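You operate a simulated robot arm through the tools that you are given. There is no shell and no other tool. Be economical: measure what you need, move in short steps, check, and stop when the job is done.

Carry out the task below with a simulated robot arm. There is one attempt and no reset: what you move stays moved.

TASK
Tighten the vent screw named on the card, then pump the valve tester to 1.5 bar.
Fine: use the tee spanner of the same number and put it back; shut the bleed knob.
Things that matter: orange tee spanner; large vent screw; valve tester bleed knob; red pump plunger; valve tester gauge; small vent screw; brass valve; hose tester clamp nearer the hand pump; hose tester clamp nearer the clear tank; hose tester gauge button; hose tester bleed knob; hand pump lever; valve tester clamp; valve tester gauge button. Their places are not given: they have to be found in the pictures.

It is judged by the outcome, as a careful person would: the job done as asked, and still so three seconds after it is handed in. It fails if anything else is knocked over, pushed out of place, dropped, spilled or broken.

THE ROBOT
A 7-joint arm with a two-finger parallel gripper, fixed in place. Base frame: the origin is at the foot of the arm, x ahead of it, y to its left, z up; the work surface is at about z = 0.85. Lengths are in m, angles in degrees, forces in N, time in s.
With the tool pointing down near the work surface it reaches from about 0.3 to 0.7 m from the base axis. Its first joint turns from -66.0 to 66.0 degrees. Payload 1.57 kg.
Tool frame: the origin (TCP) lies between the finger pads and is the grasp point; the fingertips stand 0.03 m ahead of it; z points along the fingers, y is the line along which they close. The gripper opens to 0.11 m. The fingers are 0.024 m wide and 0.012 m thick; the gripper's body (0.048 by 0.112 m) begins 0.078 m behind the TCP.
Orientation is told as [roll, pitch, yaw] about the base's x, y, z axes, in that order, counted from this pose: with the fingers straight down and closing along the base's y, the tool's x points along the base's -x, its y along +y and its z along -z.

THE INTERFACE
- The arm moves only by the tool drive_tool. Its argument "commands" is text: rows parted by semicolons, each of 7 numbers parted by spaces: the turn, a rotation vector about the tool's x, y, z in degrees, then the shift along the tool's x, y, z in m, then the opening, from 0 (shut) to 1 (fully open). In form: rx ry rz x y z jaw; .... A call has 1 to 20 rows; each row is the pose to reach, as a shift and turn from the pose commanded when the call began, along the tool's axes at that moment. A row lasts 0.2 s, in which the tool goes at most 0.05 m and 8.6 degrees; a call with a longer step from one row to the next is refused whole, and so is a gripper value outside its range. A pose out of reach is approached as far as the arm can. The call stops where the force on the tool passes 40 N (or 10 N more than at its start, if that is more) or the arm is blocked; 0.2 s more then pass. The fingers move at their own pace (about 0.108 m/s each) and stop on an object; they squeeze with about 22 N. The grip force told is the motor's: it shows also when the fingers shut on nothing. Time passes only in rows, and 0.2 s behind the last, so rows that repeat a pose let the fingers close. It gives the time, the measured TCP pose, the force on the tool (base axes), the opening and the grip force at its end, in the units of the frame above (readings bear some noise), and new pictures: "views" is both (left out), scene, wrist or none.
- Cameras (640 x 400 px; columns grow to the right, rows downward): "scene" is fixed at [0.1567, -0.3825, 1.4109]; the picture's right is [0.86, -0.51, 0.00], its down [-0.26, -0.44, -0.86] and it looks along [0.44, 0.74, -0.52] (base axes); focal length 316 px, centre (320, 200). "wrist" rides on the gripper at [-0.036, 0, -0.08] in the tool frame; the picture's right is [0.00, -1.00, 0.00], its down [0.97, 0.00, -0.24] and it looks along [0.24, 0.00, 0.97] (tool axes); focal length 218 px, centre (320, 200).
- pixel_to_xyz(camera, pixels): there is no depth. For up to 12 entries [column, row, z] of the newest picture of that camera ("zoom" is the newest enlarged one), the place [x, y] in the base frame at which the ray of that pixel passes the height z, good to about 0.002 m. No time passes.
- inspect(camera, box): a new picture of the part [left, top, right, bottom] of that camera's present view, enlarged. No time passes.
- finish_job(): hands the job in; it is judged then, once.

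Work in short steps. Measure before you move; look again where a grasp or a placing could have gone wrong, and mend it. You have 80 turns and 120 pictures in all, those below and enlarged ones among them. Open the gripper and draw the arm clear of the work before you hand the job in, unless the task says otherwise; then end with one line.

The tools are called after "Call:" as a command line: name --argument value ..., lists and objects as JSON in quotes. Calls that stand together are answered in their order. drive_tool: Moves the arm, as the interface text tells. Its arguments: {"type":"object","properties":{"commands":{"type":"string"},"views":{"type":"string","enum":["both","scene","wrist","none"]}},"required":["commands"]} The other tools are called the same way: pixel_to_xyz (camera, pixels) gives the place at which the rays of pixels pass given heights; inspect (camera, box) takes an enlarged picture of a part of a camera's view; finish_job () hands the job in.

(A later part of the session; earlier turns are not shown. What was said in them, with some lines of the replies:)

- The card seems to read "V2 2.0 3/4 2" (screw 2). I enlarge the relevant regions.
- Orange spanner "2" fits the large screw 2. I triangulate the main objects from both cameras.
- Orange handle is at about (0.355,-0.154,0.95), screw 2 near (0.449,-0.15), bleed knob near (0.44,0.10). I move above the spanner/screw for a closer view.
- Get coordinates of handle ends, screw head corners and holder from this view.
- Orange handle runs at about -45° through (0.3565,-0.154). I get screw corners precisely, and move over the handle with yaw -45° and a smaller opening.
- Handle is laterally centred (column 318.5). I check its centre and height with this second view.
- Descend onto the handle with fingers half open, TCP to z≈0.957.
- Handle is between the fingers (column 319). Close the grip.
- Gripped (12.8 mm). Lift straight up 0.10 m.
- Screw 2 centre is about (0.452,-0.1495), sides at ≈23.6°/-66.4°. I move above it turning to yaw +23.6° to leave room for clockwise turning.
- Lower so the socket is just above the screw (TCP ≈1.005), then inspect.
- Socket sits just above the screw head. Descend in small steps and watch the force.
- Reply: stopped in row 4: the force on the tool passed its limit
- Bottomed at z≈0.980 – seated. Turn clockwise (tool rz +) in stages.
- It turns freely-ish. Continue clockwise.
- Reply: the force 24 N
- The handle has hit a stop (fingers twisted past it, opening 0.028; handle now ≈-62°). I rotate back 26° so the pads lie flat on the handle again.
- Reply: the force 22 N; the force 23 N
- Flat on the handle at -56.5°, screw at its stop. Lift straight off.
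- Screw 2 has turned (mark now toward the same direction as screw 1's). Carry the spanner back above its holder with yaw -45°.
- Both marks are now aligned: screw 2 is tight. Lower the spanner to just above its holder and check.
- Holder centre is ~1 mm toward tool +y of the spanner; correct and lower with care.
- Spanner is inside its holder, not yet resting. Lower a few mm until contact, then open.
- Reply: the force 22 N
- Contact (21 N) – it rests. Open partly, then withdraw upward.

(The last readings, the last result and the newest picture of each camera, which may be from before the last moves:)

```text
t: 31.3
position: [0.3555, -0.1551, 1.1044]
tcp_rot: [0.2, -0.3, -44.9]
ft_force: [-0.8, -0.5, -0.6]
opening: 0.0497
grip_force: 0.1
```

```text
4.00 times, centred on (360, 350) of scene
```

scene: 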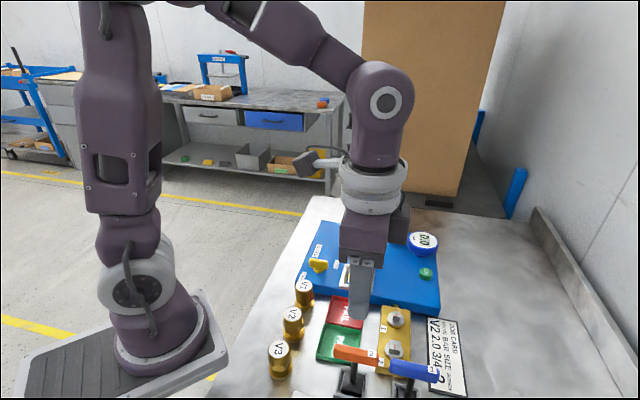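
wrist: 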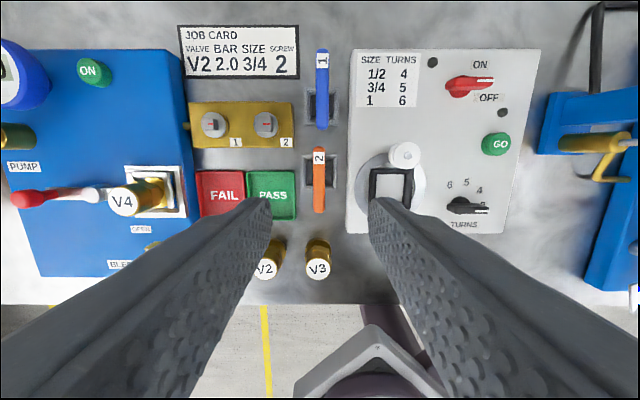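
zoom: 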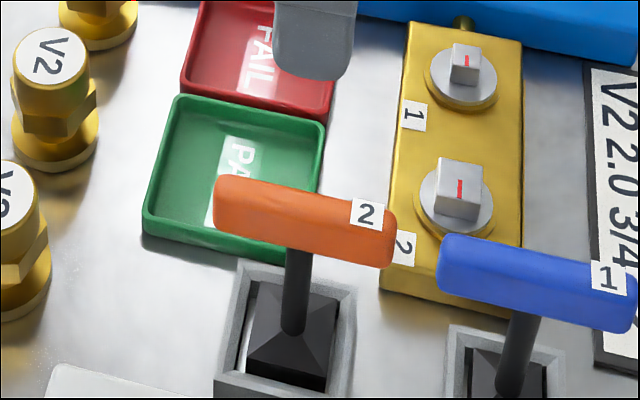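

Spanner is back. Now move over the bleed knob for a close look.

Call:
drive_tool --commands "0 0 0 0.0195 0.0382 0 0.5; 0 0 0 0.039 0.0765 0 0.6; 0 0 0 0.0585 0.1147 0 0.7; 0 0 0 0.078 0.153 0 0.8; 0 0 0 0.0975 0.191 0 0.9; 0 0 0 0.117 0.2294 0 1; 0 0 0 0.117 0.2294 0 1"

Call:
inspect --camera "wrist" --box '[220, 60, 420, 300]'

```text
t: 32.9
position: [0.4343, 0.0911, 1.1026]
tcp_rot: [0.1, -0.2, -45.0]
ft_force: [0.0, -0.2, 0.0]
opening: 0.11
grip_force: 0.1
```

scene: 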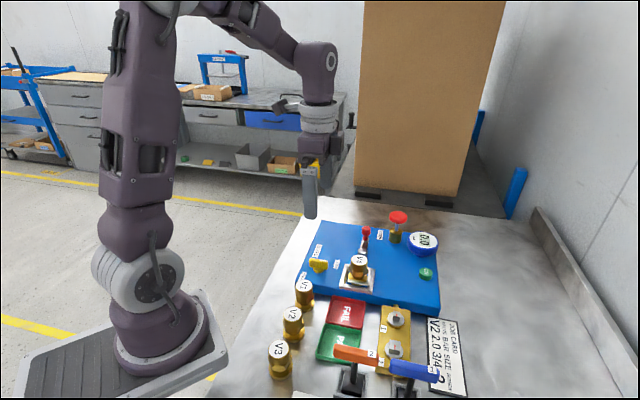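
wrist: 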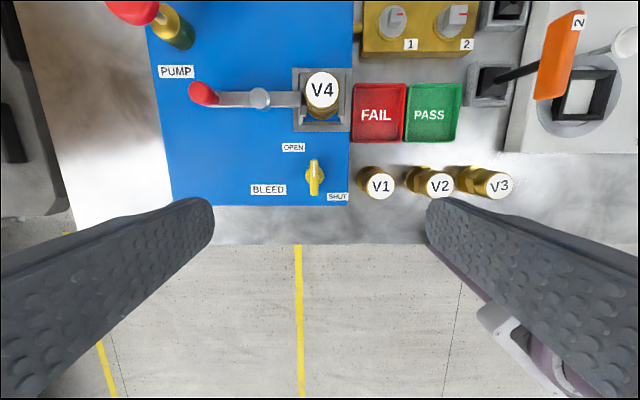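

```text
1.67 times, centred on (320, 180) of wrist
```

zoom: 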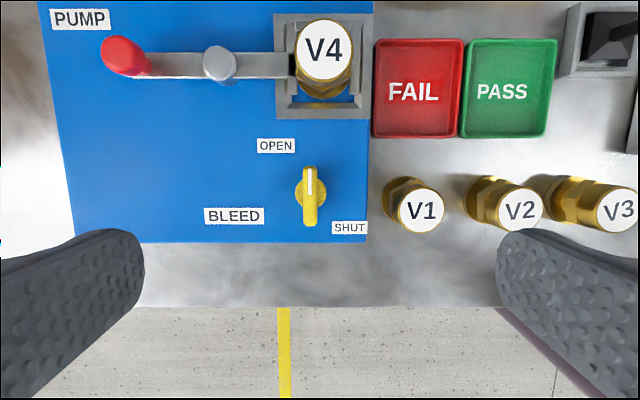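

Call:
inspect --camera "wrist" --box '[270, 130, 370, 210]'

Call:
inspect --camera "wrist" --box '[100, 0, 360, 150]'

Call:
inspect --camera "scene" --box '[300, 200, 450, 300]'

```text
5.00 times, centred on (320, 170) of wrist
```

zoom: 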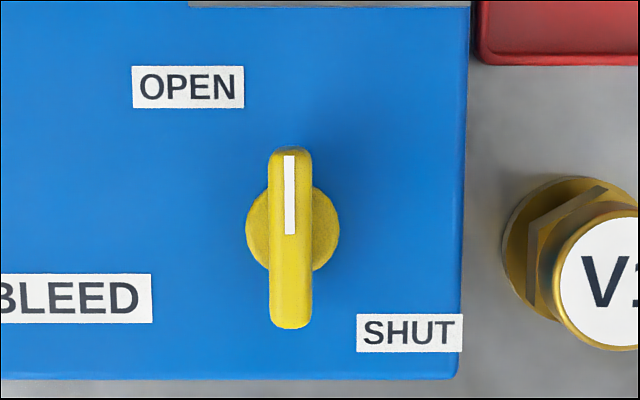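

```text
2.46 times, centred on (230, 75) of wrist
```

zoom: 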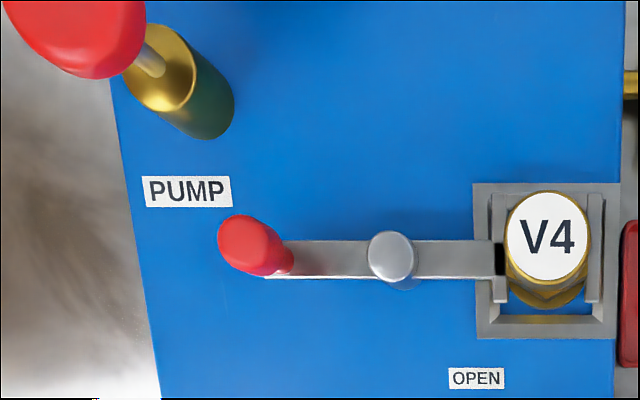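

```text
4.00 times, centred on (375, 250) of scene
```

zoom: 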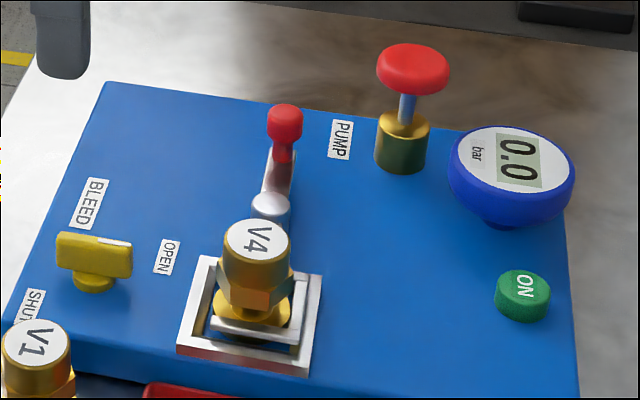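

Knob handle at wrist (314,177.6), scene (318.7,263.7); triangulate it and the plunger head.

Call:
pixel_to_xyz --camera "scene" --pixels '[[318.7, 262, 0.89], [318.7, 262, 0.9], [318.7, 262, 0.91], [318.7, 262, 0.92], [398.5, 217, 0.96], [398.5, 217, 0.98], [398.5, 217, 1.0], [395, 241, 0.88], [366, 229, 0.93]]'

Call:
pixel_to_xyz --camera "wrist" --pixels '[[314, 177, 0.89], [314, 177, 0.9], [314, 177, 0.91], [314, 177, 0.92], [314, 161, 0.91], [314, 194, 0.91], [133, 2, 0.96], [133, 2, 0.98], [133, 2, 1.0], [178, 35, 0.88], [204, 93, 0.93]]'

```text
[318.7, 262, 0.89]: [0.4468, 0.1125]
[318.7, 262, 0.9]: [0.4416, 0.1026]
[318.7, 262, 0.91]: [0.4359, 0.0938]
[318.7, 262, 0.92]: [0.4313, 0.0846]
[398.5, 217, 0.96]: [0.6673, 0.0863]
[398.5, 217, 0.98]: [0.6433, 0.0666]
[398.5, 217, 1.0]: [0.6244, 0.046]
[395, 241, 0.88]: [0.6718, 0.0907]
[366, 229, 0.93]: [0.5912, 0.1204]
```

```text
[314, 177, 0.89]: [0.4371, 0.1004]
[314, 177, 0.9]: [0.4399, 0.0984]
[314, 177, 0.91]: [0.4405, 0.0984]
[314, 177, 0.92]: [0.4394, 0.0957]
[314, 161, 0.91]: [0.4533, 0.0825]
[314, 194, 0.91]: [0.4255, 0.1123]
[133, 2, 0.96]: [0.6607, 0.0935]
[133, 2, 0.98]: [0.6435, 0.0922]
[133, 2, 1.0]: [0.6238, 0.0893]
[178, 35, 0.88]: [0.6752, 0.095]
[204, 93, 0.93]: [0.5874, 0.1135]
```

Knob centre ≈(0.440,0.099,0.90), handle at -45°. I test in free air whether yaw -135° is reachable for a 90° clockwise turn.

Call:
drive_tool --commands "0 0 8 0 0 0 1; 0 0 16 0 0 0 1; 0 0 24 0 0 0 1; 0 0 32 0 0 0 1; 0 0 40 0 0 0 1; 0 0 48 0 0 0 1; 0 0 56 0 0 0 1; 0 0 64 0 0 0 1; 0 0 72 0 0 0 1; 0 0 80 0 0 0 1; 0 0 88 0 0 0 1; 0 0 92 0 0 0 1; 0 0 92 0 0 0 1" --views "wrist"

```text
t: 35.7
position: [0.4355, 0.091, 1.1035]
tcp_rot: [0.3, 0.1, -137.1]
ft_force: [0.1, -0.8, 0.5]
opening: 0.1099
grip_force: 0.0
```

wrist: 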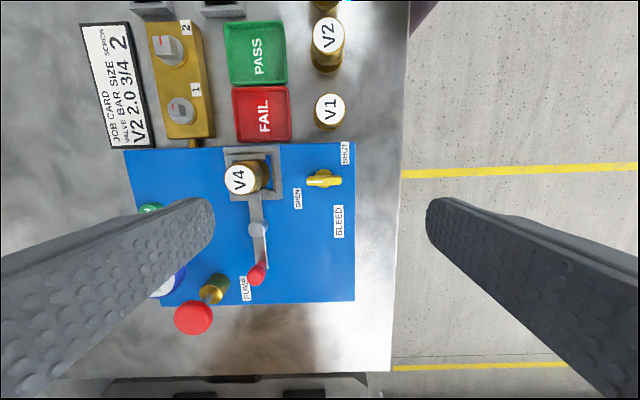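

Reachable. Return to yaw -45° centred above the knob with half opening, then refine.

Call:
pixel_to_xyz --camera "wrist" --pixels '[[323, 180, 0.9], [323, 180, 0.91], [213, 289, 0.88], [194, 317, 0.96], [194, 317, 0.95], [194, 317, 0.97], [257, 273, 0.93], [240, 180, 0.945]]'

Call:
drive_tool --commands "0 0 -8 0 0 0 0.5; 0 0 -16 0 0 0 0.5; 0 0 -24 0 0 0.01 0.5; 0 0 -32 0 0 0.02 0.5; 0 0 -40 0 0 0.03 0.5; 0 0 -48 0 0 0.04 0.5; 0 0 -56 0 0 0.05 0.5; 0 0 -64 0 0 0.06 0.5; 0 0 -72 0 0 0.07 0.5; 0 0 -80 0 0 0.08 0.5; 0 0 -88 0 0 0.09 0.5; 0 0 -92 -0.009 0.003 0.1 0.5; 0 0 -92 -0.009 0.003 0.1 0.5"

```text
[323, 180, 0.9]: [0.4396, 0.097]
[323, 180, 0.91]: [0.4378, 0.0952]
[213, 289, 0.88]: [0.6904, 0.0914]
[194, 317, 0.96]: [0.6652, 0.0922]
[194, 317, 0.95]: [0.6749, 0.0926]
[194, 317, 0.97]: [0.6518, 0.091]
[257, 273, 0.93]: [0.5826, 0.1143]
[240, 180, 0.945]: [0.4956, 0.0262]
```

```text
t: 38.5
position: [0.4314, 0.0822, 1.0033]
tcp_rot: [0.2, -0.2, -44.9]
ft_force: [0.6, -0.3, -0.3]
opening: 0.0552
grip_force: 0.1
```

scene: 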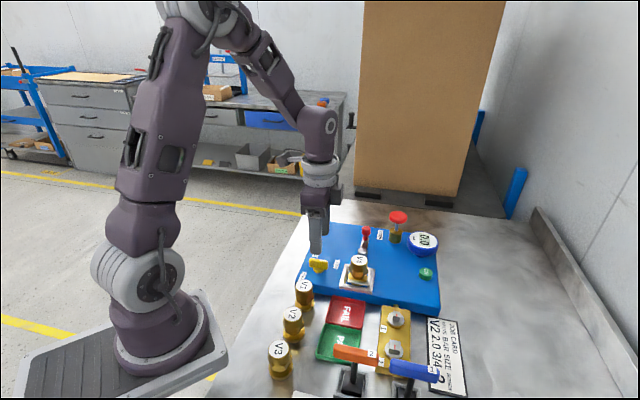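
wrist: 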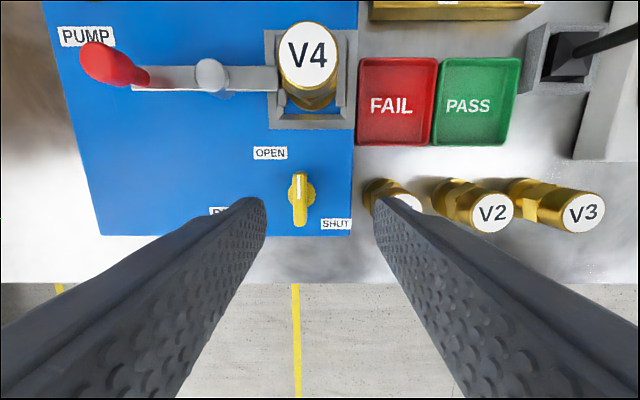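

Call:
pixel_to_xyz --camera "wrist" --pixels '[[301, 198, 0.905], [299, 174, 0.905], [301, 224, 0.905], [302, 191, 0.88], [375, 190, 0.86], [401, 203, 0.92]]'

Call:
drive_tool --commands "0 0 0 0.0051 0.0173 0.02 0.35; 0 0 0 0.0051 0.0173 0.04 0.35; 0 0 0 0.0051 0.0173 0.04 0.35"

```text
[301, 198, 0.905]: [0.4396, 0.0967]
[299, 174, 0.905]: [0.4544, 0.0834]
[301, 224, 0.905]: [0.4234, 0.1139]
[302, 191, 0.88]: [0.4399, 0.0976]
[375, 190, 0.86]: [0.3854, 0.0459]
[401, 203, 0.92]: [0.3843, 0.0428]
```

```text
t: 39.3
position: [0.4403, 0.0965, 0.9636]
tcp_rot: [-0.1, -0.2, -45.0]
ft_force: [0.2, 0.3, -0.2]
opening: 0.0384
grip_force: 0.0
```

scene: 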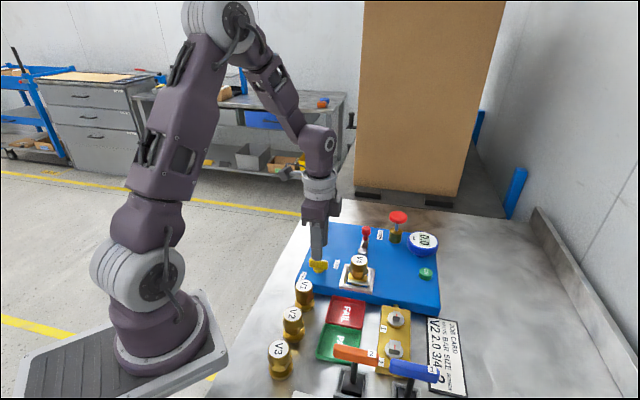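
wrist: 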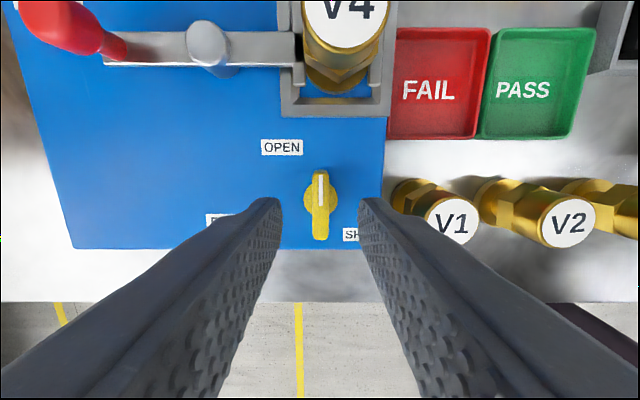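

Knob centred (column 320). Descend to TCP z≈0.922.

Call:
drive_tool --commands "0 0 0 0 0.0005 0.015 0.35; 0 0 0 0 0.0005 0.03 0.35; 0 0 0 0 0.0005 0.04 0.35; 0 0 0 0 0.0005 0.04 0.35" --views "wrist"

Call:
inspect --camera "scene" --box '[290, 230, 350, 290]'

```text
t: 40.3
position: [0.4408, 0.0975, 0.9239]
tcp_rot: [0.1, -0.2, -45.0]
ft_force: [0.0, 1.1, 0.1]
opening: 0.0385
grip_force: 0.0
```

wrist: 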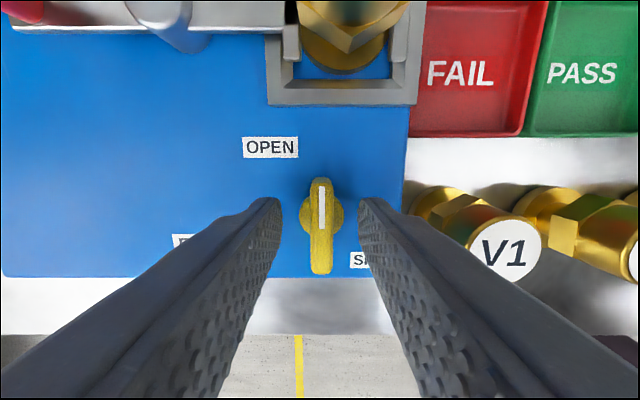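

```text
6.67 times, centred on (320, 260) of scene
```

zoom: 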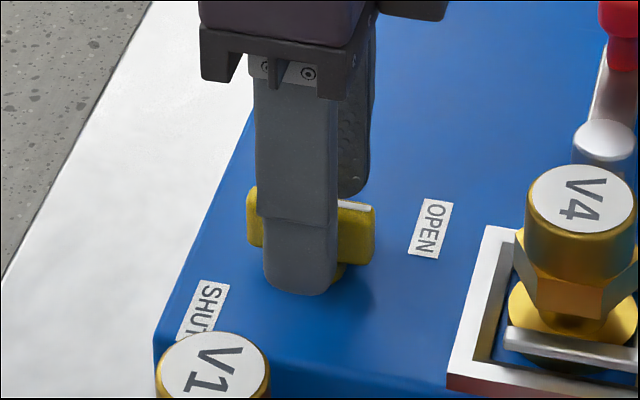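

Fingers flank the handle at good depth. Close and turn clockwise in stages.

Call:
drive_tool --commands "0 0 0 0 0 0 0; 0 0 0 0 0 0 0; 0 0 0 0 0 0 0; 0 0 6 0 0 0 0; 0 0 12 0 0 0 0; 0 0 18 0 0 0 0; 0 0 24 0 0 0 0; 0 0 30 0 0 0 0; 0 0 36 0 0 0 0; 0 0 42 0 0 0 0; 0 0 48 0 0 0 0; 0 0 54 0 0 0 0; 0 0 60 0 0 0 0; 0 0 60 0 0 0 0"

```text
t: 43.3
position: [0.4369, 0.0971, 0.9236]
tcp_rot: [-0.2, -0.2, -105.1]
ft_force: [-29.8, -12.3, -13.4]
opening: 0.0107
grip_force: 29.3
```

scene: 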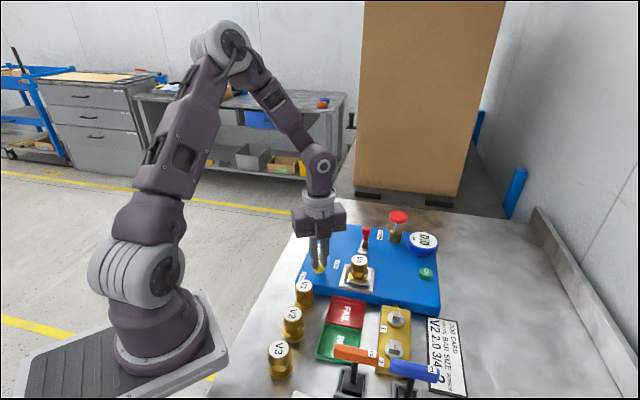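
wrist: 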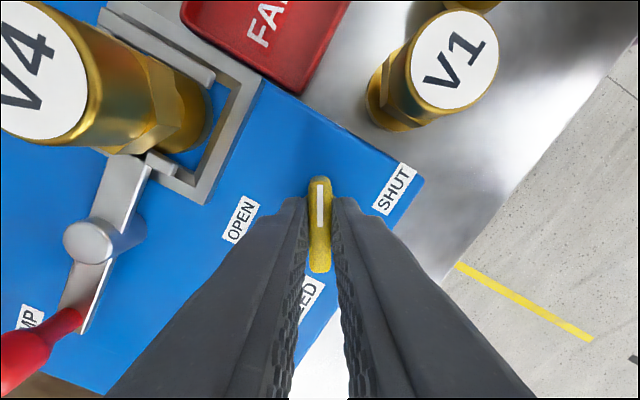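

Knob turned 60°, but there is a 32 N side force; I shift the command ~4 mm with it to relieve, then read.

Call:
drive_tool --commands "0 0 0 -0.001 -0.0018 0 0; 0 0 0 -0.002 -0.0036 0 0; 0 0 0 -0.002 -0.0036 0 0" --views "none"

Call:
inspect --camera "scene" --box '[290, 230, 350, 290]'

```text
t: 44.1
position: [0.4378, 0.098, 0.9234]
tcp_rot: [0.3, 0.0, -104.9]
ft_force: [-5.2, -2.1, -24.7]
opening: 0.0111
grip_force: 28.8
```

```text
6.67 times, centred on (320, 260) of scene
```

zoom: 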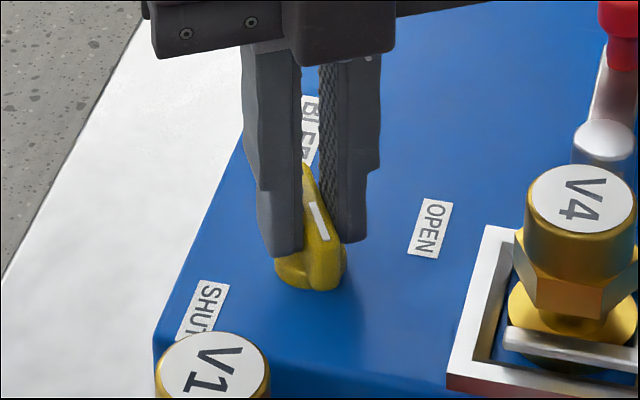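

Lateral load relieved. Continue clockwise 30° more, easing down 1 mm.

Call:
drive_tool --commands "0 0 5 0 0 0.001 0; 0 0 10 0 0 0.001 0; 0 0 15 0 0 0.001 0; 0 0 20 0 0 0.001 0; 0 0 25 0 0 0.001 0; 0 0 30 0 0 0.001 0; 0 0 30 0 0 0.001 0" --views "wrist"

Call:
inspect --camera "scene" --box '[290, 230, 350, 290]'

```text
t: 45.7
position: [0.438, 0.0977, 0.9227]
tcp_rot: [0.2, 0.1, -135.0]
ft_force: [-5.6, 18.9, 24.5]
opening: 0.0109
grip_force: 29.3
```

wrist: 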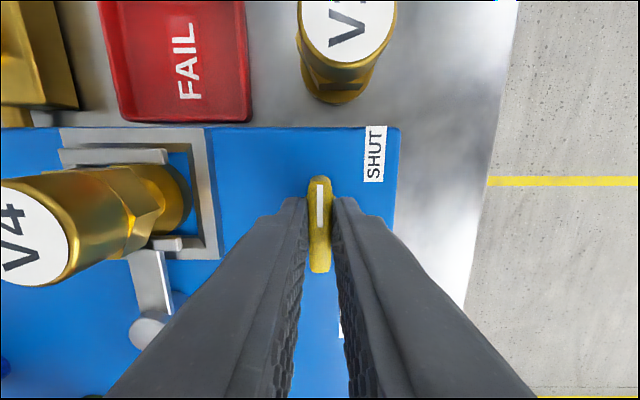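

```text
6.67 times, centred on (320, 260) of scene
```

zoom: 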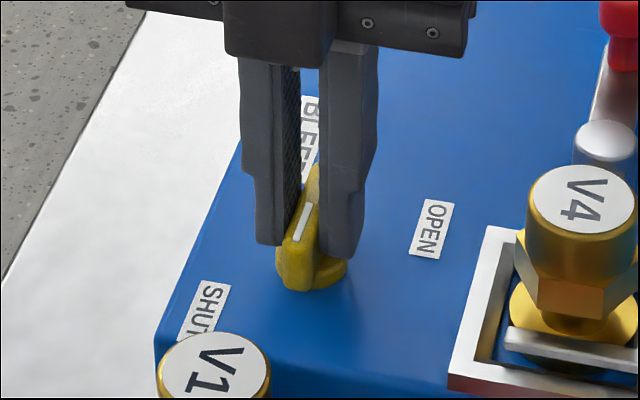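

Mark now 90° clockwise. Test for the end stop with a further 8°.

Call:
drive_tool --commands "0 0 4 0 0 0 0; 0 0 8 0 0 0 0; 0 0 12 0 0 0 0; 0 0 12 0 0 0 0" --views "wrist"

```text
t: 46.7
position: [0.437, 0.0975, 0.9221]
tcp_rot: [0.2, 0.1, -147.0]
ft_force: [-10.5, 16.2, 8.2]
opening: 0.0156
grip_force: 31.4
```

wrist: 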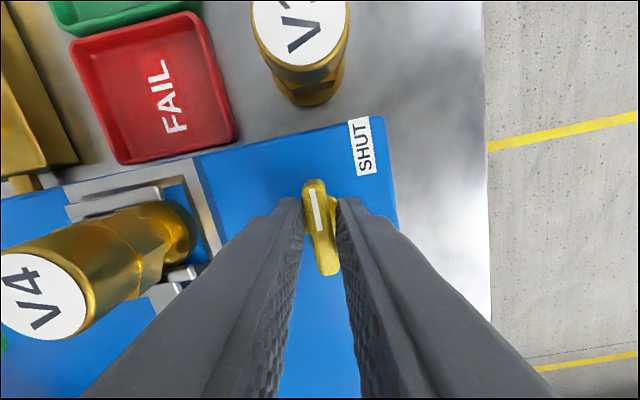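

Fingers twist on the handle (opening 0.0156): stop reached, knob shut. Rotate back to match, open, and rise.

Call:
drive_tool --commands "0 0 -5 0 0 0 0; 0 0 -9 0 0 0 0; 0 0 -9 0 0 0 0.35; 0 0 -9 0 0 0 0.35; 0 0 -9 0 0 -0.03 0.35; 0 0 -9 0 0 -0.07 0.35; 0 0 -9 0 0 -0.11 0.35; 0 0 -9 0 0 -0.15 0.35; 0 0 -9 0 0 -0.15 0.35"

Call:
inspect --camera "scene" --box '[290, 200, 450, 300]'

```text
t: 48.7
position: [0.4359, 0.0958, 1.0735]
tcp_rot: [0.3, 0.0, -138.0]
ft_force: [0.0, -0.3, 1.0]
opening: 0.0386
grip_force: 0.1
```

scene: 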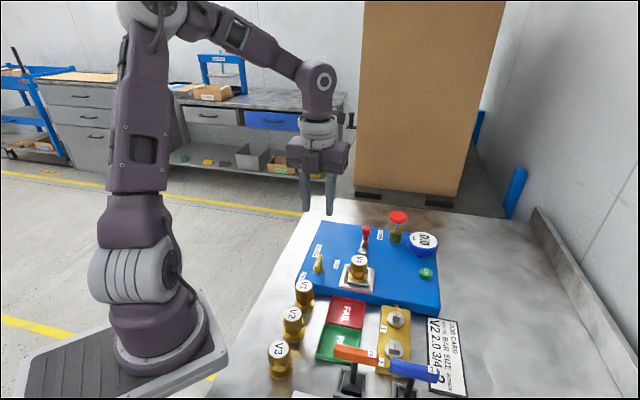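
wrist: 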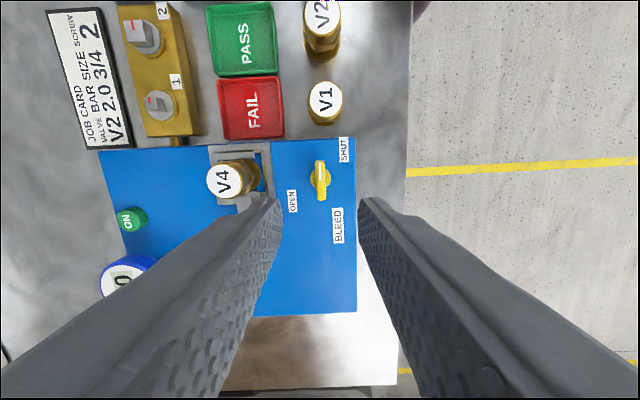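

```text
4.00 times, centred on (370, 250) of scene
```

zoom: 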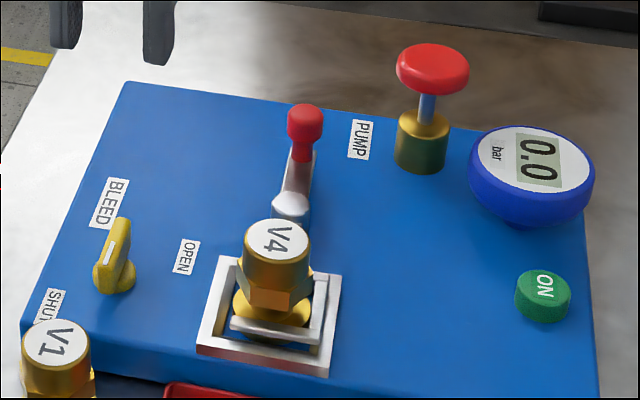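

Bleed is shut, gauge 0.0. Move above the plunger (≈0.667,0.091), yaw -45°, fingers opened for viewing.

Call:
drive_tool --commands "0 0 -8.4 0.0154 0.01445 0 0.5; 0 0 -16.9 0.0308 0.0289 0 0.6; 0 0 -25.3 0.0462 0.0434 0 0.7; 0 0 -33.8 0.0616 0.0578 0 0.8; 0 0 -42.2 0.077 0.0723 0 0.8; 0 0 -50.7 0.0924 0.0867 0 0.8; 0 0 -59 0.1078 0.1012 0 0.8; 0 0 -67.5 0.1232 0.1156 0 0.8; 0 0 -76 0.1386 0.13 0 0.8; 0 0 -84.4 0.154 0.1445 0 0.8; 0 0 -93 0.169 0.159 0 0.8; 0 0 -93 0.169 0.159 0 0.8; 0 0 -93 0.169 0.159 0 0.8"

```text
t: 51.5
position: [0.655, 0.0925, 1.0625]
tcp_rot: [-2.3, 0.7, -45.5]
ft_force: [0.5, 0.2, -0.2]
opening: 0.0878
grip_force: 0.1
out of reach, approached as far as the arm can: row 11, 12, 13
```

scene: 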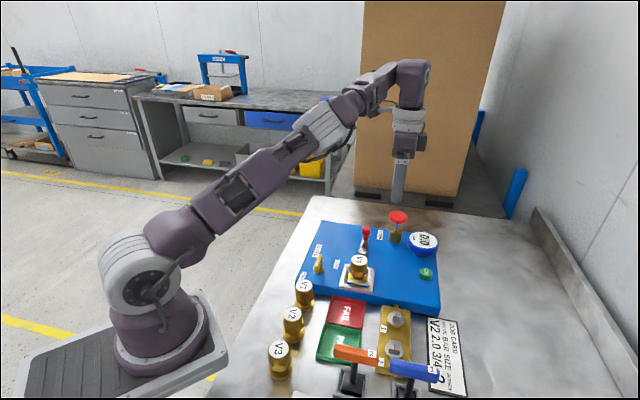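
wrist: 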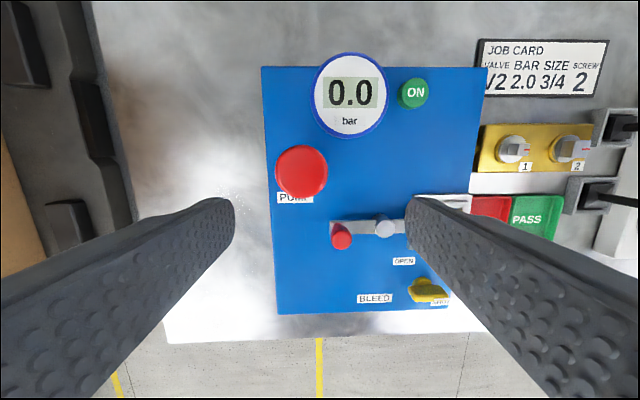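

The arm is near its reach limit at this height. Measure the head position from here.

Call:
pixel_to_xyz --camera "wrist" --pixels '[[302, 170, 0.95], [302, 170, 0.96], [302, 170, 0.97], [350, 93, 0.92], [328, 173, 0.96], [276, 173, 0.96], [342, 235, 0.94]]'

Call:
inspect --camera "scene" --box '[370, 190, 450, 260]'

```text
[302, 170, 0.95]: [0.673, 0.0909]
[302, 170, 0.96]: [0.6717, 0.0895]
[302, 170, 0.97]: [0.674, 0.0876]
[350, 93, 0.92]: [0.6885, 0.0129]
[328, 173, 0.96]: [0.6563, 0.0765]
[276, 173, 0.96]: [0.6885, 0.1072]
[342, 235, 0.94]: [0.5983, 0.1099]
```

```text
5.71 times, centred on (410, 225) of scene
```

zoom: 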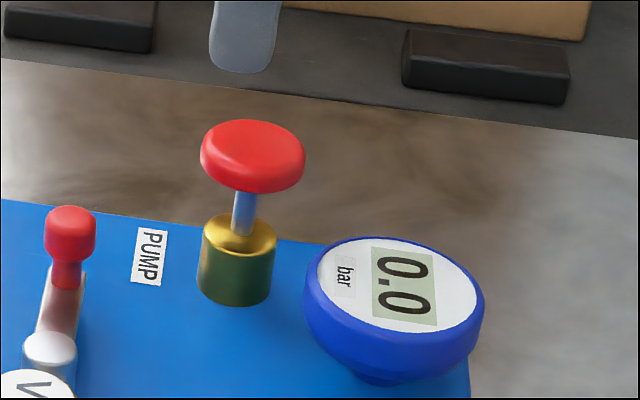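

Call:
drive_tool --commands "0 0 0 0 0 0.012 0.4; 0 0 0 0 0 0.025 0; 0 0 0 0 0 0.035 0; 0 0 0 0 0 0.045 0; 0 0 0 0 0 0.045 0"

```text
t: 52.7
position: [0.6542, 0.0936, 1.017]
tcp_rot: [0.1, -0.3, -45.0]
ft_force: [0.4, -0.4, 0.0]
opening: 0.0001
grip_force: 21.5
out of reach, approached as far as the arm can: row 1
```

scene: 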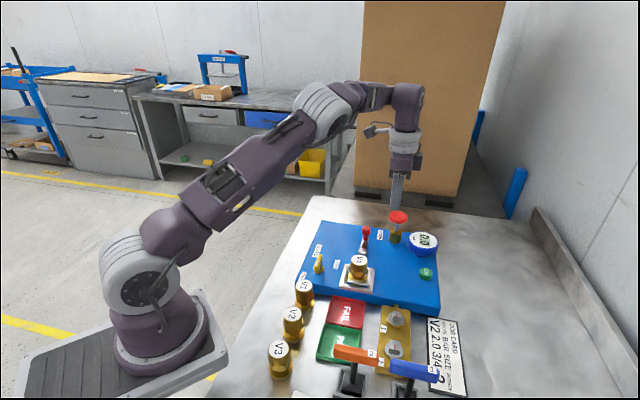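
wrist: 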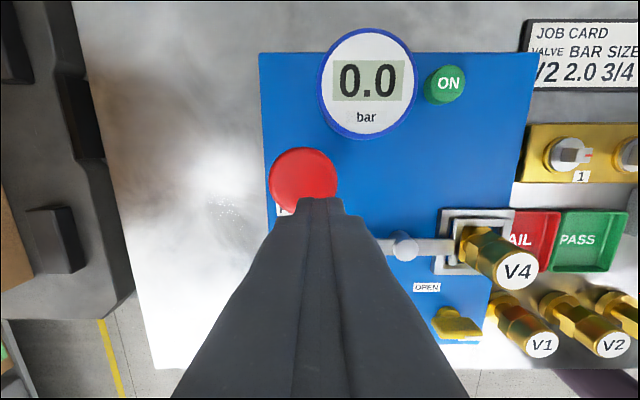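

Shift over the head centre, staying above it.

Call:
drive_tool --commands "0 0 0 -0.007 0.004 0.005 0; 0 0 0 -0.0134 0.0085 0.01 0; 0 0 0 -0.0134 0.0085 0.01 0"

Call:
inspect --camera "scene" --box '[370, 190, 450, 260]'

```text
t: 53.5
position: [0.6695, 0.0884, 1.0063]
tcp_rot: [0.0, -0.2, -45.0]
ft_force: [-0.7, -1.2, 0.4]
opening: 0.0001
grip_force: 21.2
```

scene: 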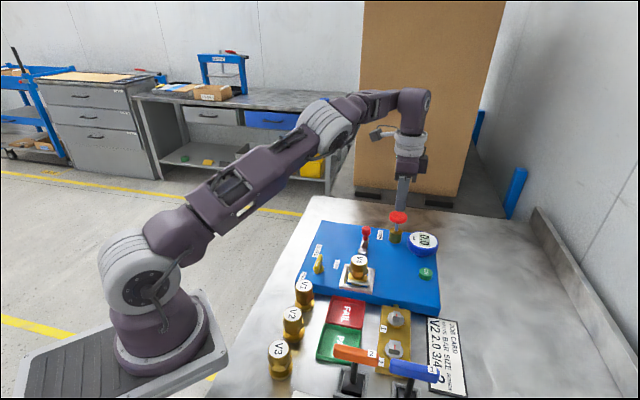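
wrist: 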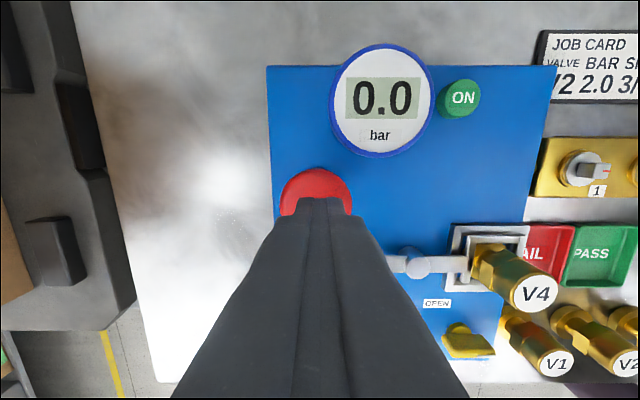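

```text
5.71 times, centred on (410, 225) of scene
```

zoom: 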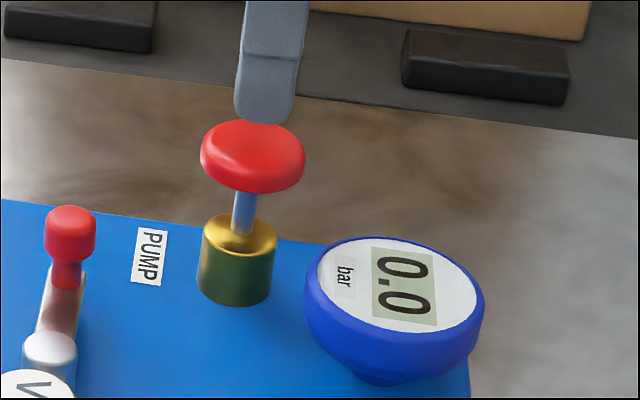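

Tip is above the red head. Push down ~20 mm gently and read the gauge.

Call:
drive_tool --commands "0 0 0 0 0 0.005 0; 0 0 0 0 0 0.01 0; 0 0 0 0 0 0.015 0; 0 0 0 0 0 0.02 0; 0 0 0 0 0 0.02 0"

```text
t: 54.7
position: [0.6713, 0.0901, 0.9879]
tcp_rot: [0.1, -0.2, -45.0]
ft_force: [-1.0, 1.0, 2.4]
opening: 0.0
grip_force: 21.4
```

scene: 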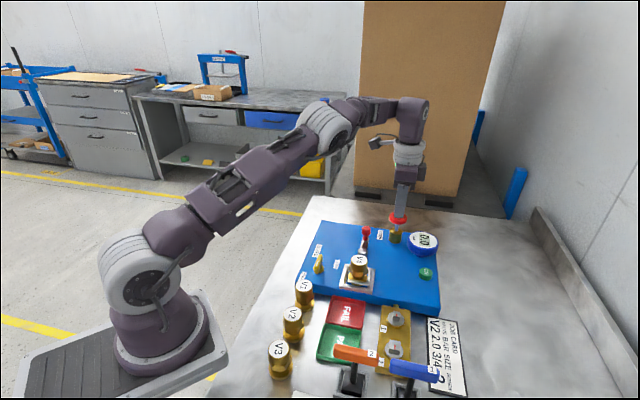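
wrist: 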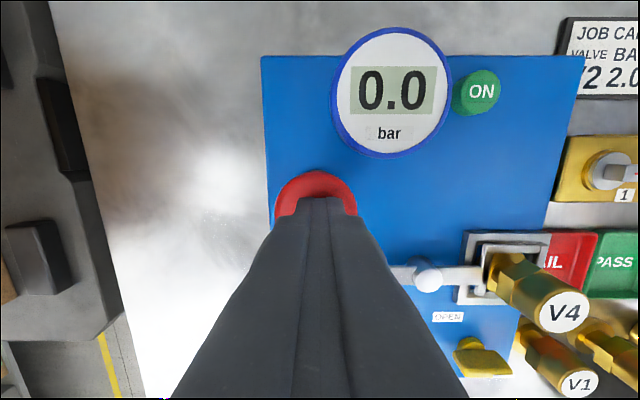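

Just contact (~2 N). Push 10 mm further in small steps.

Call:
drive_tool --commands "0 0 0 0 0 0.003 0; 0 0 0 0 0 0.006 0; 0 0 0 0 0 0.009 0; 0 0 0 0 0 0.012 0; 0 0 0 0 0 0.012 0"

```text
t: 55.9
position: [0.6714, 0.0903, 0.9758]
tcp_rot: [0.1, -0.2, -45.1]
ft_force: [-1.6, -1.1, 2.8]
opening: 0.0
grip_force: 20.6
```

scene: 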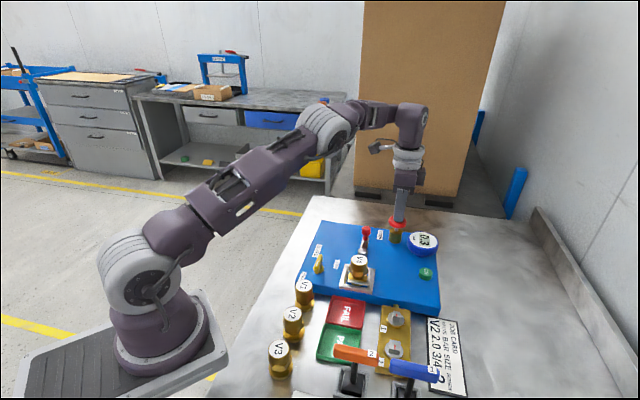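
wrist: 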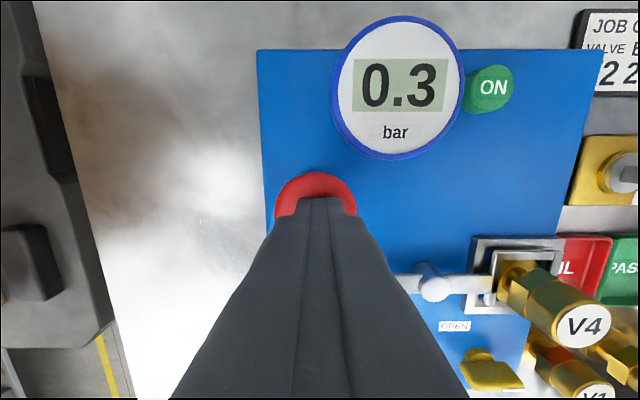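

Gauge 0.3. Release the stroke to see if it holds and the plunger returns.

Call:
drive_tool --commands "0 0 0 0 0 -0.005 0; 0 0 0 0 0 -0.01 0; 0 0 0 0 0 -0.016 0; 0 0 0 0 0 -0.016 0; 0 0 0 0 0 -0.016 0" --views "wrist"

Call:
inspect --camera "scene" --box '[370, 190, 450, 260]'

```text
t: 57.1
position: [0.6705, 0.0899, 0.993]
tcp_rot: [0.0, -0.2, -45.0]
ft_force: [0.6, -0.5, -0.1]
opening: 0.0002
grip_force: 21.1
```

wrist: 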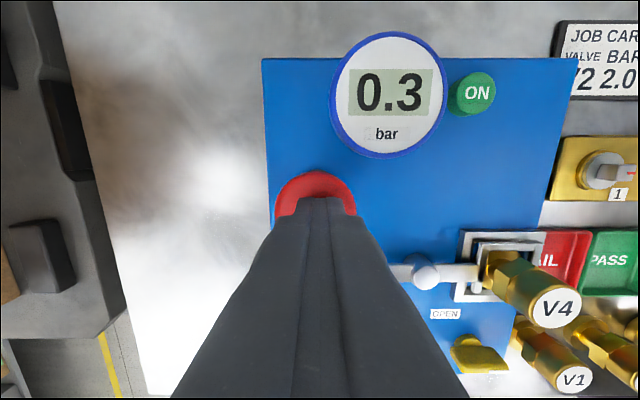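

```text
5.71 times, centred on (410, 225) of scene
```

zoom: 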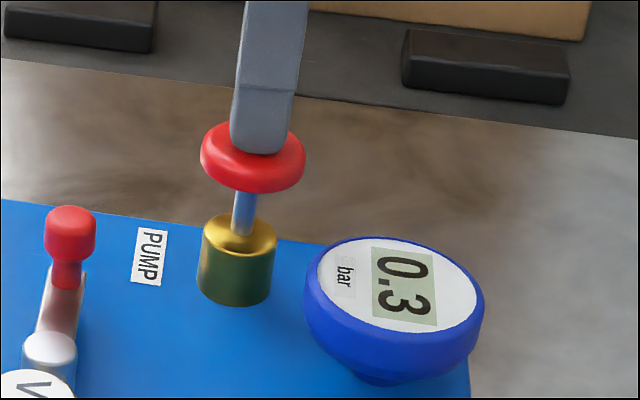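

Holds at 0.3 and the plunger returns. Repeat one identical stroke.

Call:
drive_tool --commands "0 0 0 0 0 0.006 0; 0 0 0 0 0 0.011 0; 0 0 0 0 0 0.016 0; 0 0 0 0 0 0.016 0; 0 0 0 0 0 0.008 0; 0 0 0 0 0 0 0; 0 0 0 0 0 0 0" --views "wrist"

```text
t: 58.7
position: [0.6703, 0.0891, 0.9913]
tcp_rot: [0.1, -0.2, -45.0]
ft_force: [-0.1, 0.3, 0.0]
opening: 0.0
grip_force: 21.4
```

wrist: 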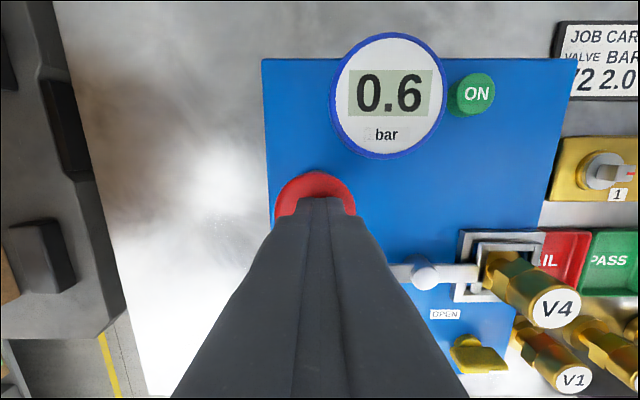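

0.6: about 0.3 per stroke. Two more strokes.

Call:
drive_tool --commands "0 0 0 0 0 0.006 0; 0 0 0 0 0 0.011 0; 0 0 0 0 0 0.016 0; 0 0 0 0 0 0.016 0; 0 0 0 0 0 0.008 0; 0 0 0 0 0 0 0; 0 0 0 0 0 0 0; 0 0 0 0 0 0.006 0; 0 0 0 0 0 0.011 0; 0 0 0 0 0 0.016 0; 0 0 0 0 0 0.016 0; 0 0 0 0 0 0.008 0; 0 0 0 0 0 0 0; 0 0 0 0 0 0 0" --views "wrist"

```text
t: 61.7
position: [0.6707, 0.0914, 0.9911]
tcp_rot: [0.1, -0.3, -44.9]
ft_force: [0.9, 0.2, 0.2]
opening: 0.0
grip_force: 21.4
```

wrist: 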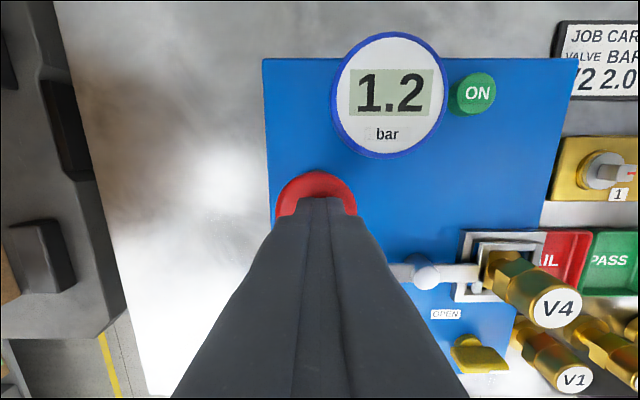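

1.2 bar. One last stroke.

Call:
drive_tool --commands "0 0 0 0 0 0.006 0; 0 0 0 0 0 0.011 0; 0 0 0 0 0 0.016 0; 0 0 0 0 0 0.016 0; 0 0 0 0 0 0.008 0; 0 0 0 0 0 0 0; 0 0 0 0 0 0 0" --views "wrist"

```text
t: 63.3
position: [0.67, 0.0891, 0.9912]
tcp_rot: [0.0, -0.2, -45.0]
ft_force: [1.8, 0.2, 0.6]
opening: 0.0
grip_force: 21.4
```

wrist: 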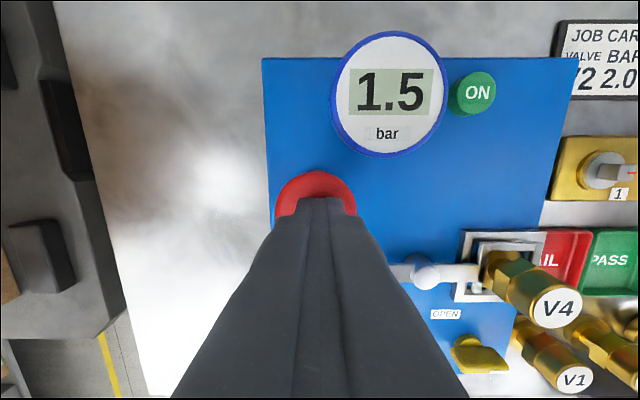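

1.5 bar. Withdraw up and back, open the gripper, and check the reading holds.

Call:
drive_tool --commands "0 0 0 0 0 -0.02 0; 0 0 0 0.01 -0.01 -0.04 0; 0 0 0 0.03 -0.03 -0.06 0; 0 0 0 0.05 -0.05 -0.08 0; 0 0 0 0.07 -0.07 -0.1 0; 0 0 0 0.09 -0.09 -0.12 0.5; 0 0 0 0.106 -0.106 -0.13 1; 0 0 0 0.106 -0.106 -0.13 1; 0 0 0 0.106 -0.106 -0.13 1; 0 0 0 0.106 -0.106 -0.13 1; 0 0 0 0.106 -0.106 -0.13 1; 0 0 0 0.106 -0.106 -0.13 1; 0 0 0 0.106 -0.106 -0.13 1; 0 0 0 0.106 -0.106 -0.13 1"

Call:
inspect --camera "scene" --box '[290, 200, 470, 400]'

Call:
inspect --camera "scene" --box '[370, 200, 450, 290]'

```text
t: 66.3
position: [0.5192, 0.0889, 1.1208]
tcp_rot: [0.1, -0.2, -44.9]
ft_force: [-0.1, -0.9, 0.6]
opening: 0.1102
grip_force: 0.1
```

scene: 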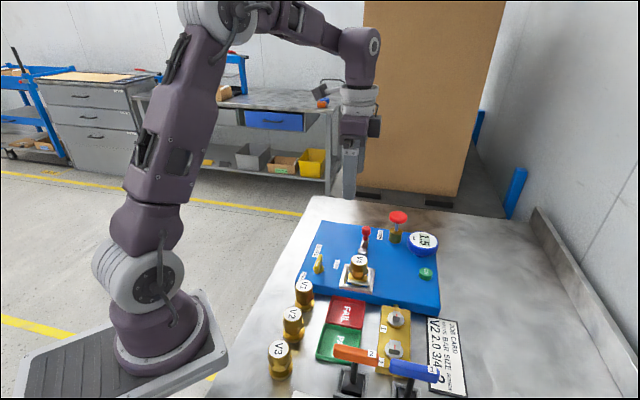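
wrist: 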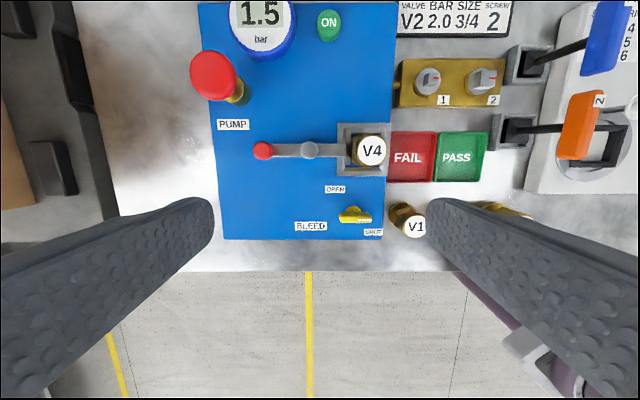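

```text
2.00 times, centred on (380, 300) of scene
```

zoom: 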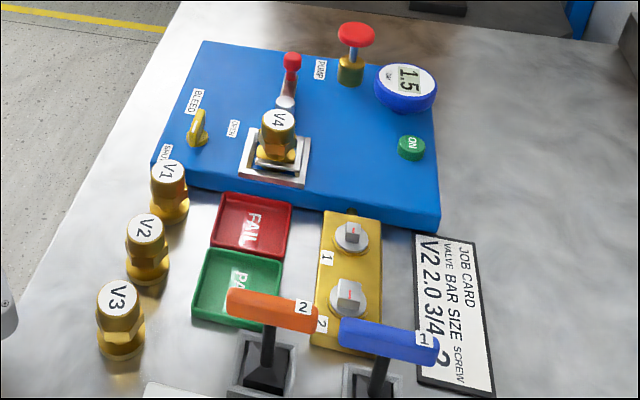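

```text
4.44 times, centred on (410, 245) of scene
```

zoom: 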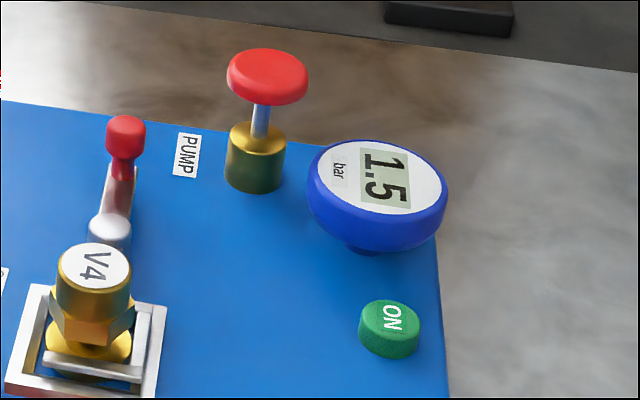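

The gauge holds at 1.5 bar, screw 2 is tight, the spanner is back in its holder, the bleed knob is shut and the arm is clear. I hand the job in.

Call:
finish_job

```text
The job is handed in.
```

I tightened vent screw 2 to its stop with the orange no. 2 spanner and put the spanner back, then shut the bleed knob and pumped the valve tester to 1.5 bar, which was still holding about 3 s after the last stroke.
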